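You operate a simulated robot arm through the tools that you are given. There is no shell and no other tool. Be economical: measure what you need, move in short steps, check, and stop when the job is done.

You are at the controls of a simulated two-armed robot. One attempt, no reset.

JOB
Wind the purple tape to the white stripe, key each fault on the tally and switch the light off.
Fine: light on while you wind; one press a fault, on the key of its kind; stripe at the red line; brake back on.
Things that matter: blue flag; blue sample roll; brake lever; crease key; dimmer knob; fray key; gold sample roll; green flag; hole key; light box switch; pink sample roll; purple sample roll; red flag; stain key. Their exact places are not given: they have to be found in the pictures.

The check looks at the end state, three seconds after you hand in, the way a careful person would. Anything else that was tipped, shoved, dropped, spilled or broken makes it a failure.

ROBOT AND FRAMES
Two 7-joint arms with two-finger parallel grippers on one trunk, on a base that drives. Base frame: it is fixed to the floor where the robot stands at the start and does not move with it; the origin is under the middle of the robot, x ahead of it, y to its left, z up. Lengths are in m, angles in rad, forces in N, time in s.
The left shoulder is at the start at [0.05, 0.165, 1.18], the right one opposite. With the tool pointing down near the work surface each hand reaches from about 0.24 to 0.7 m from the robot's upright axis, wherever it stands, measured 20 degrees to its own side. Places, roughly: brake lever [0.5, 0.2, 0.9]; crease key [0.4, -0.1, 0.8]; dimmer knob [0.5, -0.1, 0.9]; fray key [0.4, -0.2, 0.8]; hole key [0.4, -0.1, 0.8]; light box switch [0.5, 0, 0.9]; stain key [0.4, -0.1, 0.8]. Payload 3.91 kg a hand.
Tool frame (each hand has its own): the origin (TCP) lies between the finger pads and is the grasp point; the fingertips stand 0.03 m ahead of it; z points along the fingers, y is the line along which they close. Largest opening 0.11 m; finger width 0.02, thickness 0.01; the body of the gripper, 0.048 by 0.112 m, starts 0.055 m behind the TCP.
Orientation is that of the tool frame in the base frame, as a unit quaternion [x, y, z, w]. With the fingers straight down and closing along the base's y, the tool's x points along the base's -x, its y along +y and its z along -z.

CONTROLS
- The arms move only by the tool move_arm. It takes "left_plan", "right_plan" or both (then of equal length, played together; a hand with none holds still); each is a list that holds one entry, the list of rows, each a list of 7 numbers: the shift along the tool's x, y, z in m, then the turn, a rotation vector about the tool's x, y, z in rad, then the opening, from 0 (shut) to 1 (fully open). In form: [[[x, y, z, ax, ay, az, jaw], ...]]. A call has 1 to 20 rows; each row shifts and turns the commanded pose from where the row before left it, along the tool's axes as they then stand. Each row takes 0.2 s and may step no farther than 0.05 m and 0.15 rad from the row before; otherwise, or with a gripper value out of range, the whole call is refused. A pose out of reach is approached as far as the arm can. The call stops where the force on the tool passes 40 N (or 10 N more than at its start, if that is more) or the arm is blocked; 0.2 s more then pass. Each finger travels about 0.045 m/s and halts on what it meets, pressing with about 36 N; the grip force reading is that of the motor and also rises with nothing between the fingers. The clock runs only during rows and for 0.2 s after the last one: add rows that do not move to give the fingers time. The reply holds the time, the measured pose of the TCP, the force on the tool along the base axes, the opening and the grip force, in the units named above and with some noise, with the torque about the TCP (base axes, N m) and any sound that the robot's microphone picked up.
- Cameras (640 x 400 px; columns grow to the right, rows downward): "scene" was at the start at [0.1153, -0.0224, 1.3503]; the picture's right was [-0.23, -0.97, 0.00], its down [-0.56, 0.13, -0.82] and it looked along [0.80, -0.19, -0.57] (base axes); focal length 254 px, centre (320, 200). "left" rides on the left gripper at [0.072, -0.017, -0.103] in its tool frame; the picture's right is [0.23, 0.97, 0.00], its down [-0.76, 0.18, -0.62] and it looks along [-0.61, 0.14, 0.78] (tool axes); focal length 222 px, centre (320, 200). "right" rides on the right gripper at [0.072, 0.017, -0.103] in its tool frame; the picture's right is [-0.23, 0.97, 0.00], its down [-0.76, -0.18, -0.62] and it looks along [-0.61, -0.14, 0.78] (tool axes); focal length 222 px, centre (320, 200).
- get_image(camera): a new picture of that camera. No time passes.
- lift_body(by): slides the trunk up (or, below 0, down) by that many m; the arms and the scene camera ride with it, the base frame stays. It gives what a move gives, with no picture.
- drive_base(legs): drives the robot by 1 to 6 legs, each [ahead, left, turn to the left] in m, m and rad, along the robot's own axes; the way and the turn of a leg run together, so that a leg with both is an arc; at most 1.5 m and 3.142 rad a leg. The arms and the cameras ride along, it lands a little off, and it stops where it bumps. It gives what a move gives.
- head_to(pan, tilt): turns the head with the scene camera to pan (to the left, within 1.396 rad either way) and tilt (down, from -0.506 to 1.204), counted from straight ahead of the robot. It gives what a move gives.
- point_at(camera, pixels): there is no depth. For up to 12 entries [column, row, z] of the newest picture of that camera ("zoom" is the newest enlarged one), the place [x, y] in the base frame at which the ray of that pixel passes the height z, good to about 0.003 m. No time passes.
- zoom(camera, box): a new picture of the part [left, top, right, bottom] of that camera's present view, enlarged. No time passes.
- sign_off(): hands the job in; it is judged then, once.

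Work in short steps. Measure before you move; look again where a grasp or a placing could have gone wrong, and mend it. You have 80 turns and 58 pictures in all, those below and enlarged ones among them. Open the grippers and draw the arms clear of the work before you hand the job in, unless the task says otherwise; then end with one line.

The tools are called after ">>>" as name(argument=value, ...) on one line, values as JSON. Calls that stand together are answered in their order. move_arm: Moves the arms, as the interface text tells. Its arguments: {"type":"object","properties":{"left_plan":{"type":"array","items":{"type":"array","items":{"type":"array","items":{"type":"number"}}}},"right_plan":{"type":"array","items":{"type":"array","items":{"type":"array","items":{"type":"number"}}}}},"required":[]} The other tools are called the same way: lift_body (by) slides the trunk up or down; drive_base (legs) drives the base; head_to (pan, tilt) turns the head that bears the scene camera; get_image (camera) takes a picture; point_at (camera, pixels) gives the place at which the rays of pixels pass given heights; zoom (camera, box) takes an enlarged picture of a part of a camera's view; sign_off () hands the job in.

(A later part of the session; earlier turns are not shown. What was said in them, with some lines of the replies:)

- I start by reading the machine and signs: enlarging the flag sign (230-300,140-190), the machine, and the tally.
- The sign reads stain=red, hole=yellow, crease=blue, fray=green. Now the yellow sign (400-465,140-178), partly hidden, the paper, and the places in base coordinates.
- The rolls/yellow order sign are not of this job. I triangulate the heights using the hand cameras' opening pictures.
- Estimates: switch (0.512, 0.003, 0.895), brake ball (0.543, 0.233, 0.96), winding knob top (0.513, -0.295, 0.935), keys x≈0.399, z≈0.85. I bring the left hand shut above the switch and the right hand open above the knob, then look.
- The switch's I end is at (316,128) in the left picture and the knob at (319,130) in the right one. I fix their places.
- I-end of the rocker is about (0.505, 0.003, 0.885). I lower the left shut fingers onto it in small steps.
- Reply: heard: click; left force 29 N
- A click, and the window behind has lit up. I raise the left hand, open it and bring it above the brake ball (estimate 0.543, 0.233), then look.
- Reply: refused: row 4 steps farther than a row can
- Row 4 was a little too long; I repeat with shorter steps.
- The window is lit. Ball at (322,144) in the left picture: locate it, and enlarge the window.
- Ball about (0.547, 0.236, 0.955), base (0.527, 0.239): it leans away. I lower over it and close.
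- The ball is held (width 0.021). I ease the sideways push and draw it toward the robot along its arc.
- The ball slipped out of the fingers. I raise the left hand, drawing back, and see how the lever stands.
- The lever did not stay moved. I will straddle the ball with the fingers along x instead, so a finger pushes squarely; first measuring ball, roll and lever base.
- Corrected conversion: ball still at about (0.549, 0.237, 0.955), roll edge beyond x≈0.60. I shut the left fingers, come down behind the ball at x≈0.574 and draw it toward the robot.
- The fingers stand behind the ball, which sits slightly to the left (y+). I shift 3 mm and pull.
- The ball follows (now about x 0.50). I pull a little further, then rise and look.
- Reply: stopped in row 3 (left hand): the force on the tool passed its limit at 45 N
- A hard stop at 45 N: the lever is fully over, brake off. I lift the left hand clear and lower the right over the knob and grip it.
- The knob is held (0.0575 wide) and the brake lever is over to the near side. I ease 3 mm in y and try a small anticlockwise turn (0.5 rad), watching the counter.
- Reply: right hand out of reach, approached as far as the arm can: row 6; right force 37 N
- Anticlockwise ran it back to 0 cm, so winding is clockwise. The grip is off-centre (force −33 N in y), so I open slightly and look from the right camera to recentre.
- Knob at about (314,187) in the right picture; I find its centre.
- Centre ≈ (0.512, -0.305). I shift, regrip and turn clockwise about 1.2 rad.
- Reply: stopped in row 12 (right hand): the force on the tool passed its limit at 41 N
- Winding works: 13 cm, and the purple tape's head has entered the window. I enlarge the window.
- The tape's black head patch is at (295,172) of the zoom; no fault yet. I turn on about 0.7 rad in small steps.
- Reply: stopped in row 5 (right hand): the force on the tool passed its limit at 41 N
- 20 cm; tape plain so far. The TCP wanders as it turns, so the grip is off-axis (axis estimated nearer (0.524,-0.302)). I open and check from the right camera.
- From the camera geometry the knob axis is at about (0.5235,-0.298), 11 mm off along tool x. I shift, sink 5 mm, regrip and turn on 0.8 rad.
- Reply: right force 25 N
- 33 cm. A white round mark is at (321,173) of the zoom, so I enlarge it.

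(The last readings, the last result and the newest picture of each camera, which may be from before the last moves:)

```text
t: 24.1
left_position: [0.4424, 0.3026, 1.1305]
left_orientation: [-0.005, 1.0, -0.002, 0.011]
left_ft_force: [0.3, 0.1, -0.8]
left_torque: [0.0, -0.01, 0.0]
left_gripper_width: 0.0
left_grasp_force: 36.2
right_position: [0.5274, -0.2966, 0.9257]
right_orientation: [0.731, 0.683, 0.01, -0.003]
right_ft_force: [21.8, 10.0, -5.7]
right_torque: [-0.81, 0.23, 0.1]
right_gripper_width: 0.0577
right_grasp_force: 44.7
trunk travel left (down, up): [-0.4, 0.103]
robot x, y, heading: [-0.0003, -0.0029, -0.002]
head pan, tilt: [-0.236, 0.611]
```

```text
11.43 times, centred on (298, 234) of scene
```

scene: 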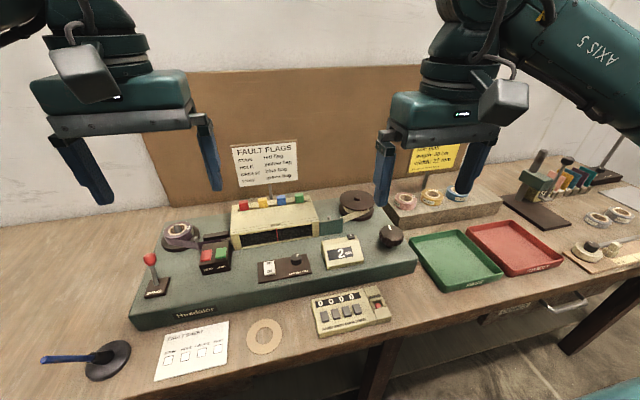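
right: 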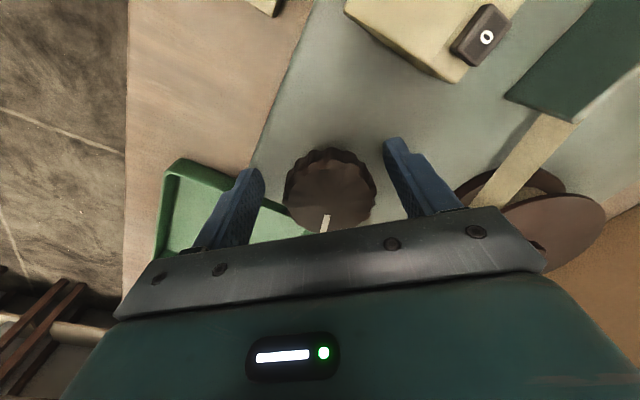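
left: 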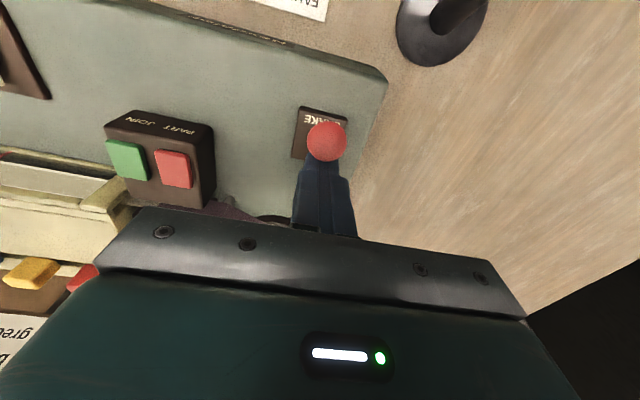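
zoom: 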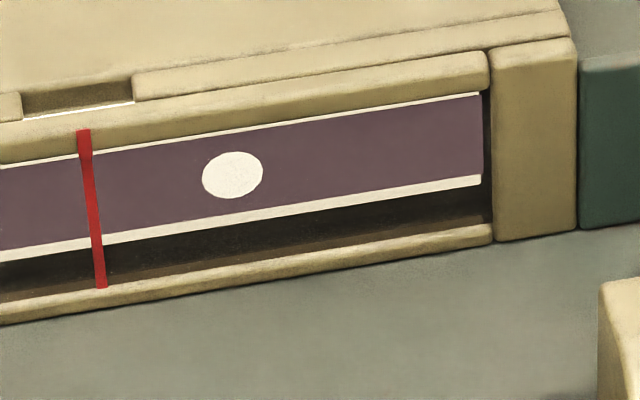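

It is a hole (light shows through): fault 1 = hole at ~30 cm. Window spans about ±9 cm, so steps of up to 16 cm miss nothing. I ease the grip and turn on 0.9 rad.

>>> move_arm(right_plan=[[[0.001, 0.003, 0, 0, 0, 0, 0.4], [0, 0, 0, 0, 0, 0.1, 0.4], [0, 0, 0, 0, 0, 0.1, 0.4], [0, 0, 0, 0, 0, 0.1, 0.4], [0, 0, 0, 0, 0, 0.1, 0.4], [0, 0, 0, 0, 0, 0.1, 0.4], [0, 0, 0, 0, 0, 0.1, 0.4], [0, 0, 0, 0, 0, 0.1, 0.4], [0, 0, 0, 0, 0, 0.1, 0.4], [0, 0, 0, 0, 0, 0.1, 0.4]]])

>>> zoom(camera="scene", box=[225, 195, 355, 280])

```text
t: 26.3
left_position: [0.4406, 0.3016, 1.131]
left_orientation: [-0.005, 1.0, -0.001, 0.012]
left_ft_force: [0.3, -0.9, 0.6]
left_torque: [0.0, 0.01, -0.02]
left_gripper_width: 0.0
left_grasp_force: 35.7
right_position: [0.5282, -0.2989, 0.9266]
right_orientation: [0.956, 0.294, 0.009, -0.007]
right_ft_force: [21.4, -8.9, 7.9]
right_torque: [-0.4, -1.05, 0.09]
right_gripper_width: 0.0572
right_grasp_force: 44.9
trunk travel left (down, up): [-0.4, 0.103]
robot x, y, heading: [0.0014, 0.0008, 0.003]
head pan, tilt: [-0.236, 0.611]
```

```text
4.71 times, centred on (290, 238) of scene
```

zoom: 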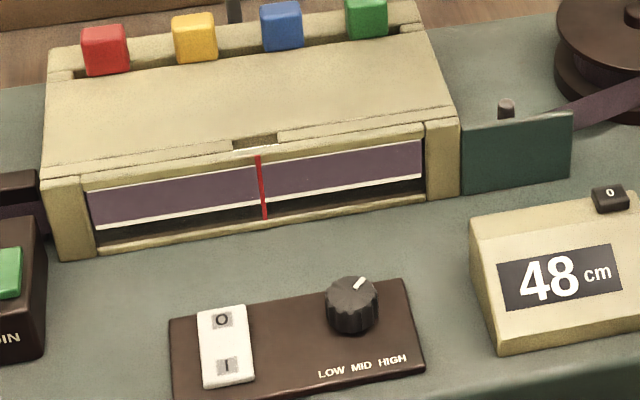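

48 cm: no fault from 39 to 57 cm. I go on 0.9 rad and enlarge more tightly.

>>> move_arm(right_plan=[[[0, 0.001, 0, 0, 0, 0.1, 0.4], [0, 0, 0, 0, 0, 0.1, 0.4], [0, 0, 0, 0, 0, 0.1, 0.4], [0, 0, 0, 0, 0, 0.1, 0.4], [0, 0, 0, 0, 0, 0.1, 0.4], [0, 0, 0, 0, 0, 0.1, 0.4], [0, 0, 0, 0, 0, 0.1, 0.4], [0, 0, 0, 0, 0, 0.1, 0.4], [0, 0, 0, 0, 0, 0.1, 0.4]]])

>>> zoom(camera="scene", box=[238, 205, 348, 275])

```text
t: 28.3
left_position: [0.4404, 0.3008, 1.1309]
left_orientation: [-0.004, 1.0, -0.001, 0.012]
left_ft_force: [-1.2, -0.3, -0.1]
left_torque: [0.03, -0.04, -0.02]
left_gripper_width: 0.0
left_grasp_force: 35.9
right_position: [0.5285, -0.3006, 0.9256]
right_orientation: [0.989, -0.149, 0.005, -0.007]
right_ft_force: [13.5, -22.9, 14.3]
right_torque: [-1.67, -0.34, 0.05]
right_gripper_width: 0.0571
right_grasp_force: 44.7
trunk travel left (down, up): [-0.4, 0.103]
robot x, y, heading: [0.0051, 0.0028, 0.006]
head pan, tilt: [-0.236, 0.611]
```

```text
5.71 times, centred on (293, 240) of scene
```

zoom: 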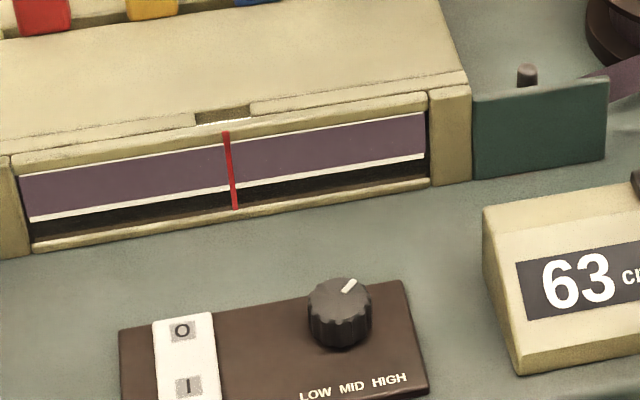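

63 cm: nothing from 54 to 72. The wrist still has room; on by 0.9 rad.

>>> move_arm(right_plan=[[[0, 0.001, 0, 0, 0, 0.1, 0.4], [0, 0, 0, 0, 0, 0.1, 0.4], [0, 0, 0, 0, 0, 0.1, 0.4], [0, 0, 0, 0, 0, 0.1, 0.4], [0, 0, 0, 0, 0, 0.1, 0.4], [0, 0, 0, 0, 0, 0.1, 0.4], [0, 0, 0, 0, 0, 0.1, 0.4], [0, 0, 0, 0, 0, 0.1, 0.4], [0, 0, 0, 0, 0, 0.1, 0.4]]])

>>> zoom(camera="scene", box=[238, 205, 348, 275])

```text
t: 30.3
left_position: [0.4409, 0.3005, 1.1312]
left_orientation: [-0.004, 1.0, -0.001, 0.012]
left_ft_force: [-0.4, -0.1, -0.3]
left_torque: [0.0, -0.05, 0.0]
left_gripper_width: 0.0
left_grasp_force: 35.9
right_position: [0.5267, -0.3035, 0.9248]
right_orientation: [0.825, -0.565, -0.001, -0.009]
right_ft_force: [5.5, -22.7, 11.4]
right_torque: [-1.17, 0.39, -0.02]
right_gripper_width: 0.0572
right_grasp_force: 44.7
trunk travel left (down, up): [-0.4, 0.103]
robot x, y, heading: [0.0025, 0.0016, 0.003]
head pan, tilt: [-0.236, 0.611]
```

```text
5.71 times, centred on (293, 240) of scene
```

zoom: 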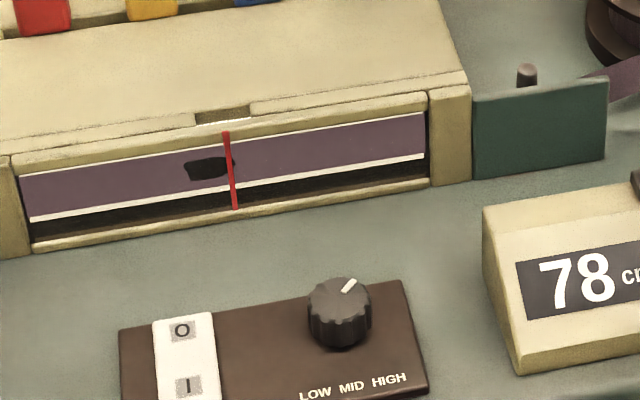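

78 cm: a dark irregular blob at (208,167): stain. On by 0.9 rad.

>>> move_arm(right_plan=[[[0, 0.001, 0, 0, 0, 0.1, 0.4], [0, 0, 0, 0, 0, 0.1, 0.4], [0, 0, 0, 0, 0, 0.1, 0.4], [0, 0, 0, 0, 0, 0.1, 0.4], [0, 0, 0, 0, 0, 0.1, 0.4], [0, 0, 0, 0, 0, 0.1, 0.4], [0, 0, 0, 0, 0, 0.1, 0.4], [0, 0, 0, 0, 0, 0.1, 0.4], [0, 0, 0, 0, 0, 0.1, 0.4]]])

>>> zoom(camera="scene", box=[238, 205, 348, 275])

```text
t: 32.3
left_position: [0.4397, 0.3003, 1.1312]
left_orientation: [-0.005, 1.0, 0.0, 0.012]
left_ft_force: [-0.3, -0.5, -0.2]
left_torque: [0.0, 0.0, -0.01]
left_gripper_width: 0.0002
left_grasp_force: 36.1
right_position: [0.5265, -0.3022, 0.9257]
right_orientation: [-0.498, 0.867, 0.007, 0.008]
right_ft_force: [-1.0, -18.0, -1.6]
right_torque: [-0.4, -1.13, 0.02]
right_gripper_width: 0.0573
right_grasp_force: 44.9
trunk travel left (down, up): [-0.4, 0.103]
robot x, y, heading: [-0.0013, -0.0014, 0.001]
head pan, tilt: [-0.236, 0.611]
```

```text
5.71 times, centred on (293, 240) of scene
```

zoom: 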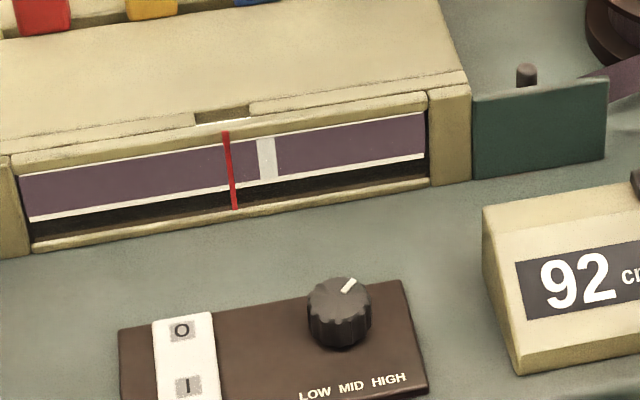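

92 cm: the white stripe is in view at (266,158), 36 px (~1.6 cm) past the red line at (230,165). Faults so far: one hole, one stain. I turn back 0.1 rad.

>>> move_arm(right_plan=[[[0, 0.001, 0, 0, 0, -0.05, 0.4], [0, 0, 0, 0, 0, -0.05, 0.4], [0, 0, 0, 0, 0, 0, 0.4]]])

>>> zoom(camera="scene", box=[260, 218, 300, 248])

```text
t: 33.1
left_position: [0.4419, 0.2994, 1.1313]
left_orientation: [-0.004, 1.0, -0.001, 0.011]
left_ft_force: [0.0, -1.3, -0.3]
left_torque: [-0.01, 0.01, 0.03]
left_gripper_width: 0.0
left_grasp_force: 35.6
right_position: [0.527, -0.3027, 0.925]
right_orientation: [-0.541, 0.841, 0.006, 0.009]
right_ft_force: [7.2, -20.9, 1.4]
right_torque: [-0.44, 0.71, 0.02]
right_gripper_width: 0.057
right_grasp_force: 44.8
trunk travel left (down, up): [-0.4, 0.103]
robot x, y, heading: [0.0, -0.0006, -0.004]
head pan, tilt: [-0.236, 0.611]
```

```text
13.33 times, centred on (280, 233) of scene
```

zoom: 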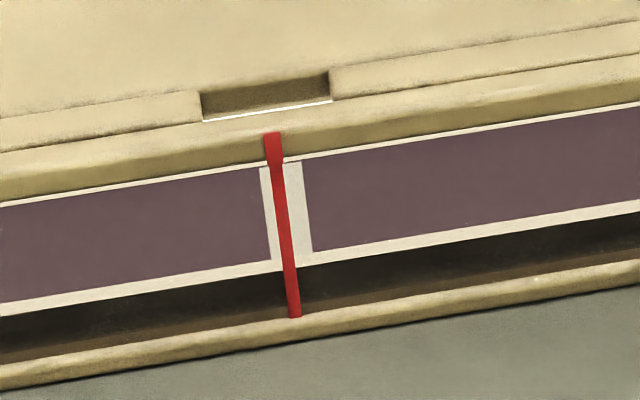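

The red line now lies inside the stripe, about 1 mm from its middle. Keeping the knob held, I bring the left hand down on the near side of the brake ball (x≈0.46).

>>> move_arm(left_plan=[[[-0.004, -0.02, 0, 0, 0, 0, 0], [-0.004, -0.02, 0.03, 0, 0, 0, 0], [-0.005, -0.02, 0.04, 0, 0, 0, 0], [-0.003, 0, 0.04, 0, 0, 0, 0], [0, 0, 0.04, 0, 0, 0, 0], [0, 0, 0.023, 0, 0, 0, 0]]])

>>> get_image(camera="left")

```text
t: 34.5
left_position: [0.4607, 0.2394, 0.9587]
left_orientation: [-0.005, 1.0, 0.0, 0.011]
left_ft_force: [-0.4, -0.9, 0.1]
left_torque: [0.02, -0.01, -0.02]
left_gripper_width: 0.0002
left_grasp_force: 35.8
right_position: [0.5254, -0.3015, 0.9247]
right_orientation: [-0.542, 0.84, 0.006, 0.009]
right_ft_force: [6.5, -19.7, 1.3]
right_torque: [-0.43, 0.05, 0.01]
right_gripper_width: 0.057
right_grasp_force: 45.2
trunk travel left (down, up): [-0.4, 0.103]
robot x, y, heading: [0.0027, -0.0009, -0.0]
head pan, tilt: [-0.236, 0.611]
```

```text
18 pictures are left
```

left: 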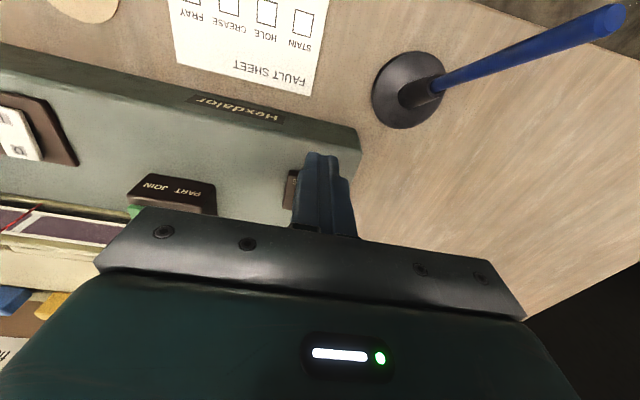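

The fingers are on the near side of the ball. I push away until the stop (about 7 cm).

>>> move_arm(left_plan=[[[-0.01, 0, 0, 0, 0, 0, 0], [-0.01, 0, 0, 0, 0, 0, 0], [-0.01, 0, 0, 0, 0, 0, 0], [-0.01, 0, 0, 0, 0, 0, 0], [-0.01, 0, 0, 0, 0, 0, 0], [-0.008, 0, 0, 0, 0, 0, 0], [-0.006, 0, 0, 0, 0, 0, 0], [-0.006, 0, 0, 0, 0, 0, 0], [-0.005, 0, 0, 0, 0, 0, 0]]])

```text
t: 36.5
left_position: [0.5289, 0.2413, 0.9602]
left_orientation: [-0.002, 1.0, -0.001, 0.002]
left_ft_force: [-11.3, -0.5, 6.8]
left_torque: [-0.19, 0.27, 0.02]
left_gripper_width: 0.0002
left_grasp_force: 36.5
right_position: [0.5258, -0.302, 0.9246]
right_orientation: [-0.54, 0.842, 0.004, 0.01]
right_ft_force: [4.1, -4.8, -2.0]
right_torque: [0.87, 0.46, -0.02]
right_gripper_width: 0.057
right_grasp_force: 45.2
trunk travel left (down, up): [-0.4, 0.103]
robot x, y, heading: [-0.0018, 0.0032, 0.004]
head pan, tilt: [-0.236, 0.611]
stopped in row 9 (left hand): the force on the tool passed its limit at 46 N (the readings are from after the stop); the commanded pose is now the measured one
```

Hard stop reached at 46 N: brake back on. I back the left hand off and up; the right opens first, then rises.

>>> move_arm(left_plan=[[[0.01, 0, 0, 0, 0, 0, 0], [0.02, 0, 0, 0, 0, 0, 0], [0.01, 0, -0.03, 0, 0, 0, 0], [0, 0, -0.04, 0, 0, 0, 0], [0, 0, -0.03, 0, 0, 0, 0], [0, 0, 0, 0, 0, 0, 0], [0, 0, 0, 0, 0, 0, 0]]], right_plan=[[[0, 0, 0, 0, 0, 0, 0.6], [0, 0, 0, 0, 0, 0, 0.8], [0, 0, 0, 0, 0, 0, 0.8], [0, 0, 0, 0, 0, 0, 0.8], [0, 0, -0.03, 0, 0, 0, 0.8], [0, 0, -0.04, 0, 0, 0, 0.8], [0, 0, -0.04, 0, 0, 0, 0.8]]])

>>> zoom(camera="scene", box=[130, 200, 370, 320])

>>> zoom(camera="scene", box=[260, 218, 300, 248])

```text
t: 38.1
left_position: [0.4894, 0.2424, 1.0601]
left_orientation: [-0.004, 1.0, 0.0, 0.003]
left_ft_force: [0.4, 0.6, 0.3]
left_torque: [-0.04, 0.0, 0.02]
left_gripper_width: 0.0002
left_grasp_force: 35.5
right_position: [0.5245, -0.301, 1.0329]
right_orientation: [-0.542, 0.841, 0.005, 0.01]
right_ft_force: [-0.6, 0.1, 0.0]
right_torque: [0.02, 0.01, -0.02]
right_gripper_width: 0.0881
right_grasp_force: 0.0
trunk travel left (down, up): [-0.4, 0.103]
robot x, y, heading: [-0.0005, 0.0057, 0.001]
head pan, tilt: [-0.236, 0.611]
```

```text
2.67 times, centred on (250, 260) of scene
```

zoom: 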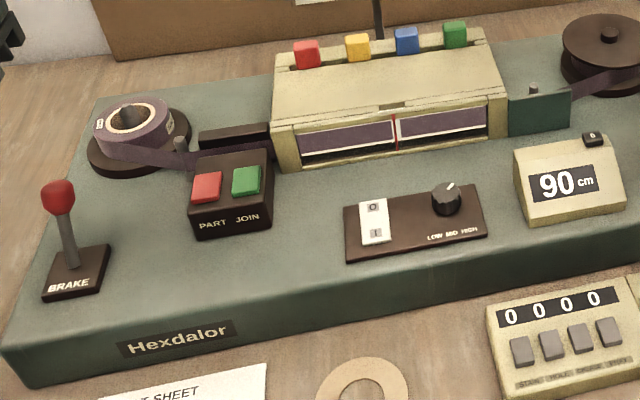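

```text
13.33 times, centred on (280, 233) of scene
```

zoom: 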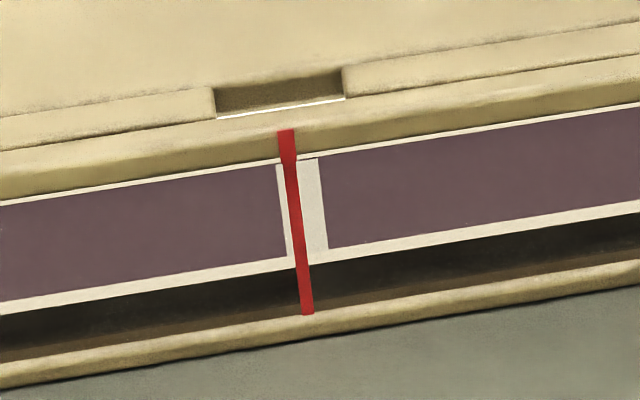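

Brake on, lever leaning away as at first, 90 cm, stripe at the red line (within ~1 mm). Now I square the right hand to θ=90°, shut it and take it above the tally, then look.

>>> move_arm(right_plan=[[[0, 0, 0, 0, 0, -0.142, 0], [0, 0, 0, 0, 0, -0.142, 0], [0, 0, 0, 0, 0, -0.142, 0], [-0.036, 0.025, 0, 0, 0, 0, 0], [-0.036, 0.025, 0, 0, 0, 0, 0], [-0.036, 0.025, 0, 0, 0, 0, 0], [-0.036, 0.025, 0, 0, 0, 0, 0], [-0.036, 0.0255, 0, 0, 0, 0, 0], [-0.007, 0, 0.04, 0, 0, 0, 0], [0, 0, 0.04, 0, 0, 0, 0], [0, 0, 0.015, 0, 0, 0, 0]]])

>>> get_image(camera="right")

>>> zoom(camera="scene", box=[290, 260, 410, 350])

```text
t: 40.5
left_position: [0.4897, 0.242, 1.0579]
left_orientation: [-0.003, 1.0, -0.002, 0.003]
left_ft_force: [0.2, 0.3, 0.4]
left_torque: [-0.02, -0.05, 0.02]
left_gripper_width: 0.0
left_grasp_force: 35.4
right_position: [0.4007, -0.1124, 0.9431]
right_orientation: [-0.707, 0.707, 0.001, 0.01]
right_ft_force: [-0.5, 0.7, 0.0]
right_torque: [-0.02, 0.02, -0.01]
right_gripper_width: 0.0
right_grasp_force: 36.3
trunk travel left (down, up): [-0.4, 0.103]
robot x, y, heading: [-0.0042, 0.0016, 0.002]
head pan, tilt: [-0.236, 0.611]
```

```text
15 pictures are left
```

right: 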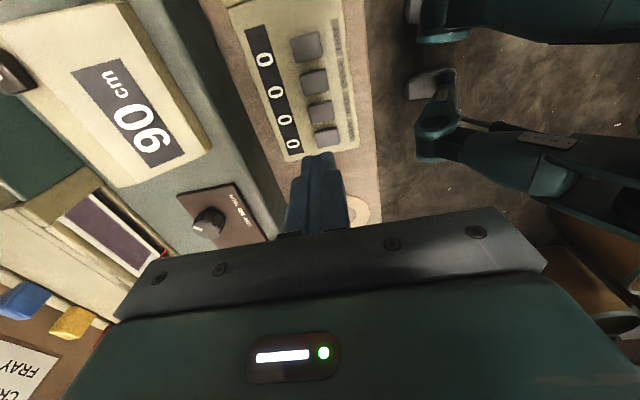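

```text
4.44 times, centred on (350, 305) of scene
```

zoom: 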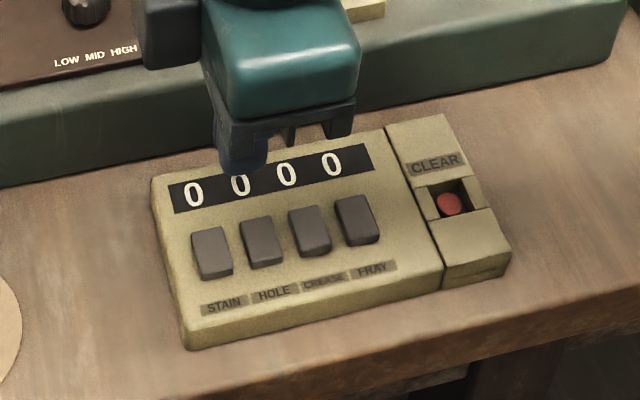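

Keys in the right picture: stain (326,132), hole (320,109), crease (313,79), fray (305,45). I intersect with the scene zoom.

>>> point_at(camera="right", pixels=[[326, 132, 0.84], [326, 132, 0.855], [320, 109, 0.84], [320, 109, 0.855], [313, 79, 0.84], [313, 79, 0.855]])

>>> point_at(camera="zoom", pixels=[[211, 248, 0.84], [211, 248, 0.855], [261, 239, 0.84], [261, 239, 0.855], [308, 228, 0.84], [308, 228, 0.855], [245, 172, 0.913]])

```text
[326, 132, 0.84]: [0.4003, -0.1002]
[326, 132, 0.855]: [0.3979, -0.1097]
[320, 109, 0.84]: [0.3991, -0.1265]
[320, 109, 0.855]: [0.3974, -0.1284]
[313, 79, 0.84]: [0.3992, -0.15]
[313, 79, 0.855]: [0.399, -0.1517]
```

```text
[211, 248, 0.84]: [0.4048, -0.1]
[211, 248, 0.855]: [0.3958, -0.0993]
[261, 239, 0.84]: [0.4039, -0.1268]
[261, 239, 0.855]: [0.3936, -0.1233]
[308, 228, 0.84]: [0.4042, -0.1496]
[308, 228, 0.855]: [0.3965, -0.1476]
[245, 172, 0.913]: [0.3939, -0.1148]
```

Keys at x≈0.400, z≈0.847: stain y −0.101, hole y −0.126. I press hole once with the shut fingers and rise again.

>>> move_arm(right_plan=[[[0.0138, 0, 0.03, 0, 0, 0, 0], [0, 0, 0.025, 0, 0, 0, 0], [0, 0, 0.006, 0, 0, 0, 0], [0, 0, 0.003, 0, 0, 0, 0], [0, 0, 0.003, 0, 0, 0, 0], [0, 0, 0.003, 0, 0, 0, 0], [0, 0, 0.002, 0, 0, 0, 0]]])

>>> zoom(camera="scene", box=[290, 260, 410, 350])

```text
t: 42.1
left_position: [0.4873, 0.2423, 1.0599]
left_orientation: [-0.004, 1.0, -0.001, 0.005]
left_ft_force: [0.0, 0.1, -0.4]
left_torque: [-0.01, 0.0, 0.0]
left_gripper_width: 0.0
left_grasp_force: 35.4
right_position: [0.4012, -0.1248, 0.8723]
right_orientation: [0.707, -0.707, 0.001, -0.013]
right_ft_force: [-3.9, -4.2, 28.9]
right_torque: [-0.34, 0.25, 0.01]
right_gripper_width: 0.0001
right_grasp_force: 35.8
trunk travel left (down, up): [-0.4, 0.103]
robot x, y, heading: [-0.0007, -0.0005, 0.002]
head pan, tilt: [-0.236, 0.611]
heard: click
```

```text
4.44 times, centred on (350, 305) of scene
```

zoom: 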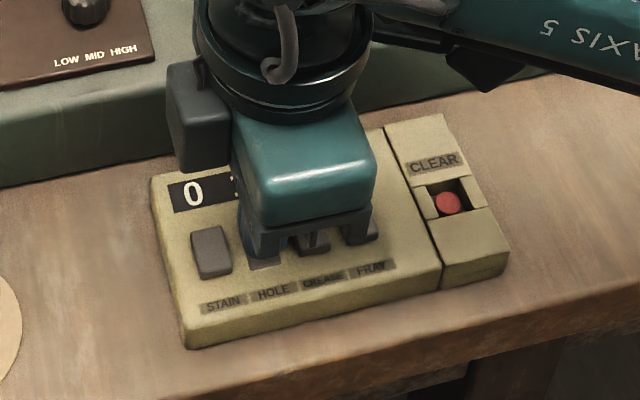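

A click, fingers on the hole key. I rise and check the counter.

>>> move_arm(right_plan=[[[0, 0, -0.03, 0, 0, 0, 0], [0, 0, -0.04, 0, 0, 0, 0]]])

>>> zoom(camera="scene", box=[290, 260, 410, 350])

```text
t: 42.7
left_position: [0.4897, 0.2422, 1.0587]
left_orientation: [-0.004, 1.0, -0.001, 0.003]
left_ft_force: [0.2, 0.2, 0.9]
left_torque: [0.01, 0.0, 0.03]
left_gripper_width: 0.0
left_grasp_force: 35.4
right_position: [0.4007, -0.1279, 0.9385]
right_orientation: [0.707, -0.707, -0.002, -0.01]
right_ft_force: [0.9, 0.8, 0.4]
right_torque: [0.01, 0.01, 0.01]
right_gripper_width: 0.0
right_grasp_force: 36.0
trunk travel left (down, up): [-0.4, 0.103]
robot x, y, heading: [-0.0004, -0.0018, 0.006]
head pan, tilt: [-0.236, 0.611]
```

```text
4.44 times, centred on (350, 305) of scene
```

zoom: 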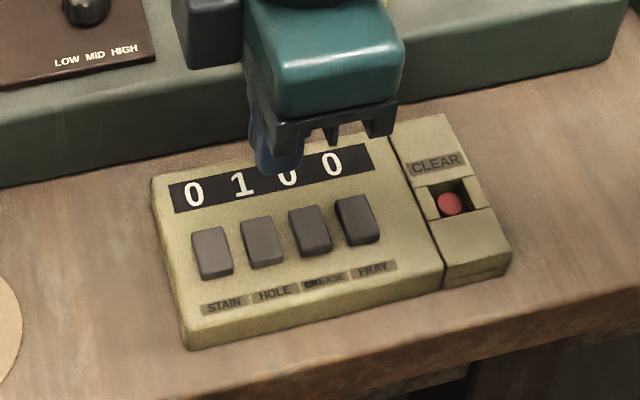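

The tally reads 0 1 0 0. Now one press of stain, 25 mm over, with the rise in the same call.

>>> move_arm(right_plan=[[[-0.0252, 0, 0, 0, 0, 0, 0], [0, 0, 0.03, 0, 0, 0, 0], [0, 0, 0.025, 0, 0, 0, 0], [0, 0, 0.006, 0, 0, 0, 0], [0, 0, 0.003, 0, 0, 0, 0], [0, 0, 0.003, 0, 0, 0, 0], [0, 0, 0.003, 0, 0, 0, 0], [0, 0, -0.03, 0, 0, 0, 0], [0, 0, -0.04, 0, 0, 0, 0], [0.03, 0, -0.03, 0, 0, 0, 0], [0.04, 0, 0, 0, 0, 0, 0]]])

>>> zoom(camera="scene", box=[290, 260, 410, 350])

```text
t: 45.1
left_position: [0.4889, 0.2411, 1.0591]
left_orientation: [-0.003, 1.0, -0.001, 0.002]
left_ft_force: [0.0, 0.4, 0.6]
left_torque: [0.01, 0.0, 0.0]
left_gripper_width: 0.0
left_grasp_force: 35.7
right_position: [0.4007, -0.1726, 0.9696]
right_orientation: [0.707, -0.707, -0.002, -0.01]
right_ft_force: [-0.4, -0.6, -0.2]
right_torque: [0.03, 0.01, 0.03]
right_gripper_width: 0.0003
right_grasp_force: 35.9
trunk travel left (down, up): [-0.4, 0.103]
robot x, y, heading: [-0.0023, 0.0006, 0.003]
head pan, tilt: [-0.236, 0.611]
heard: click
```

```text
4.44 times, centred on (350, 305) of scene
```

zoom: 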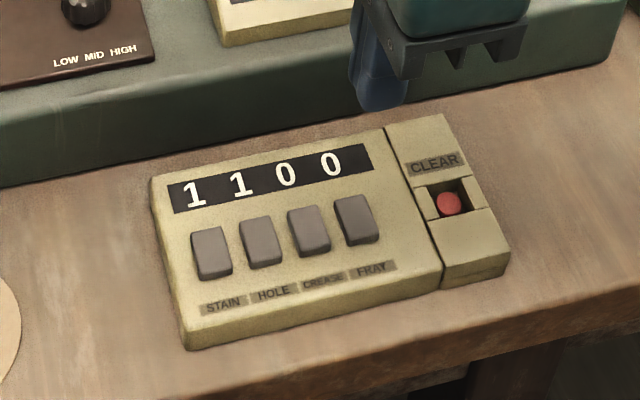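

The tally reads 1 1 0 0. Now the left shut fingers go over the switch's 0 end (0.532, 0.003) and press; the right hand draws away.

>>> move_arm(left_plan=[[[-0.007, -0.04, 0, 0, 0, 0, 0], [-0.007, -0.04, 0, 0, 0, 0, 0], [-0.007, -0.04, 0, 0, 0, 0, 0], [-0.007, -0.04, 0, 0, 0, 0, 0], [-0.007, -0.04, 0, 0, 0, 0, 0], [-0.008, -0.0385, 0.02, 0, 0, 0, 0], [0, 0, 0.04, 0, 0, 0, 0], [0, 0, 0.04, 0, 0, 0, 0], [0, 0, 0.02, 0, 0, 0, 0]]], right_plan=[[[0.03, 0, -0.03, 0, 0, 0, 0], [0.03, 0, -0.03, 0, 0, 0, 0], [0.03, 0, -0.03, 0, 0, 0, 0], [0.03, 0, -0.03, 0, 0, 0, 0], [0, 0, -0.03, 0, 0, 0, 0], [0, 0, 0, 0, 0, 0, 0], [0, 0, 0, 0, 0, 0, 0], [0, 0, 0, 0, 0, 0, 0], [0, 0, 0, 0, 0, 0, 0]]])

>>> get_image(camera="left")

```text
t: 47.1
left_position: [0.535, 0.0064, 0.9378]
left_orientation: [-0.004, 1.0, -0.001, 0.002]
left_ft_force: [-0.3, 0.2, -0.8]
left_torque: [0.03, 0.0, 0.03]
left_gripper_width: 0.0
left_grasp_force: 36.0
right_position: [0.3983, -0.2936, 1.1156]
right_orientation: [0.707, -0.707, -0.001, -0.01]
right_ft_force: [-0.1, -0.2, 0.3]
right_torque: [0.0, 0.01, 0.01]
right_gripper_width: 0.0002
right_grasp_force: 36.0
trunk travel left (down, up): [-0.4, 0.103]
robot x, y, heading: [0.0006, 0.0001, 0.006]
head pan, tilt: [-0.236, 0.611]
```

```text
10 pictures are left
```

left: 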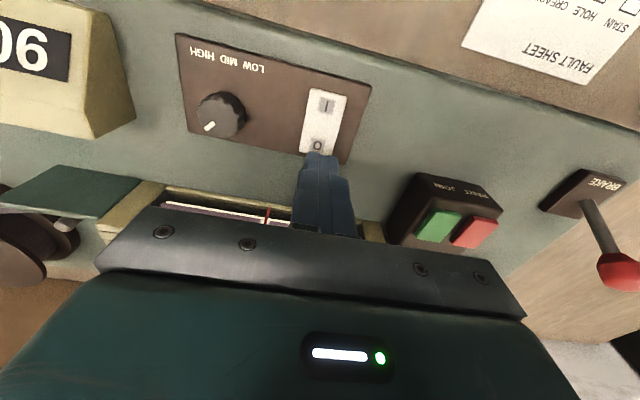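

The descending tip will land at about row 150, just on the "0" (318,145). I press down in small steps, then rise.

>>> move_arm(left_plan=[[[0.002, -0.002, 0.005, 0, 0, 0, 0], [0, 0, 0.005, 0, 0, 0, 0], [0, 0, 0.003, 0, 0, 0, 0], [0, 0, 0.003, 0, 0, 0, 0], [0, 0, 0.003, 0, 0, 0, 0]]])

```text
t: 48.3
left_position: [0.5324, 0.0021, 0.9242]
left_orientation: [-0.003, 1.0, -0.001, 0.005]
left_ft_force: [-0.9, 2.8, 19.0]
left_torque: [0.05, 0.17, -0.18]
left_gripper_width: 0.0
left_grasp_force: 36.4
right_position: [0.3977, -0.2932, 1.1161]
right_orientation: [0.708, -0.706, -0.001, -0.01]
right_ft_force: [0.2, 0.2, 0.1]
right_torque: [0.01, 0.0, 0.0]
right_gripper_width: 0.0002
right_grasp_force: 36.0
trunk travel left (down, up): [-0.4, 0.103]
robot x, y, heading: [0.0009, -0.0016, -0.001]
head pan, tilt: [-0.236, 0.611]
heard: click
```

A click. I raise the left hand and draw both hands clear, opening them, then look.

>>> move_arm(left_plan=[[[0, 0, -0.04, 0, 0, 0, 0], [0, 0, -0.04, 0, 0, 0, 0], [0.01, 0.03, -0.03, 0, 0, 0, 0], [0.02, 0.03, -0.03, 0, 0, 0, 0.5], [0.03, 0.03, -0.02, 0, 0, 0, 1], [0.03, 0.03, -0.02, 0, 0, 0, 1], [0.02, 0.03, 0, 0, 0, 0, 1], [0, 0.03, 0, 0, 0, 0, 1], [0, 0.03, 0, 0, 0, 0, 1], [0, 0.03, 0, 0, 0, 0, 1]]], right_plan=[[[0, 0, 0, 0, 0, 0, 1], [0, 0, 0, 0, 0, 0, 1], [0, 0, 0, 0, 0, 0, 1], [0, 0, 0, 0, 0, 0, 1], [0, 0, 0, 0, 0, 0, 1], [0, 0, 0, 0, 0, 0, 1], [0, 0, 0, 0, 0, 0, 1], [0, 0, 0, 0, 0, 0, 1], [0, 0, 0, 0, 0, 0, 1], [0, 0, 0, 0, 0, 0, 1]]])

>>> get_image(camera="scene")

>>> zoom(camera="scene", box=[130, 200, 400, 340])

```text
t: 50.5
left_position: [0.4192, 0.2426, 1.099]
left_orientation: [-0.004, 1.0, -0.001, 0.004]
left_ft_force: [0.7, 0.5, 0.8]
left_torque: [-0.01, -0.01, -0.04]
left_gripper_width: 0.11
left_grasp_force: 0.1
right_position: [0.3982, -0.2927, 1.1163]
right_orientation: [-0.707, 0.707, 0.001, 0.01]
right_ft_force: [-0.1, -0.7, -0.6]
right_torque: [0.02, 0.01, 0.0]
right_gripper_width: 0.1103
right_grasp_force: 0.1
trunk travel left (down, up): [-0.4, 0.103]
robot x, y, heading: [0.0025, 0.0006, 0.004]
head pan, tilt: [-0.236, 0.611]
```

```text
9 pictures are left
```

scene: 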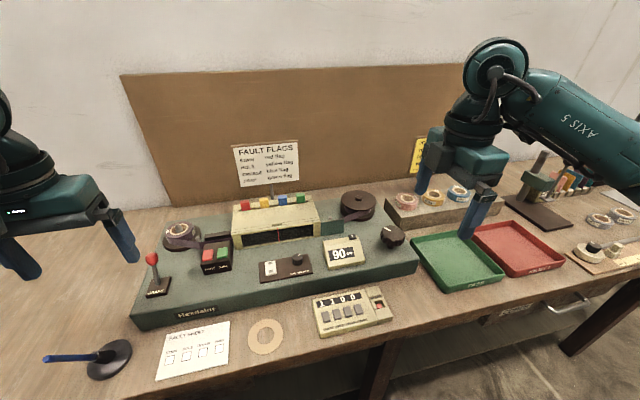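

```text
2.37 times, centred on (265, 270) of scene
```

zoom: 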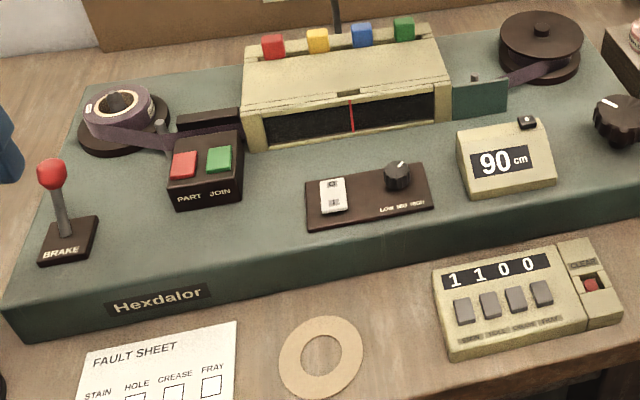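

The picture shows the light off, 90 cm, the tally at 1 1 0 0, the brake lever back and nothing else disturbed. I hand in.

>>> sign_off()

```text
The job is handed in.
```

I wound the purple tape to the white stripe (90 cm on the counter, about 1 mm off the red line), keyed one hole and one stain, put the brake back on and switched the light off. I saw no creases or frays in the window pictures.
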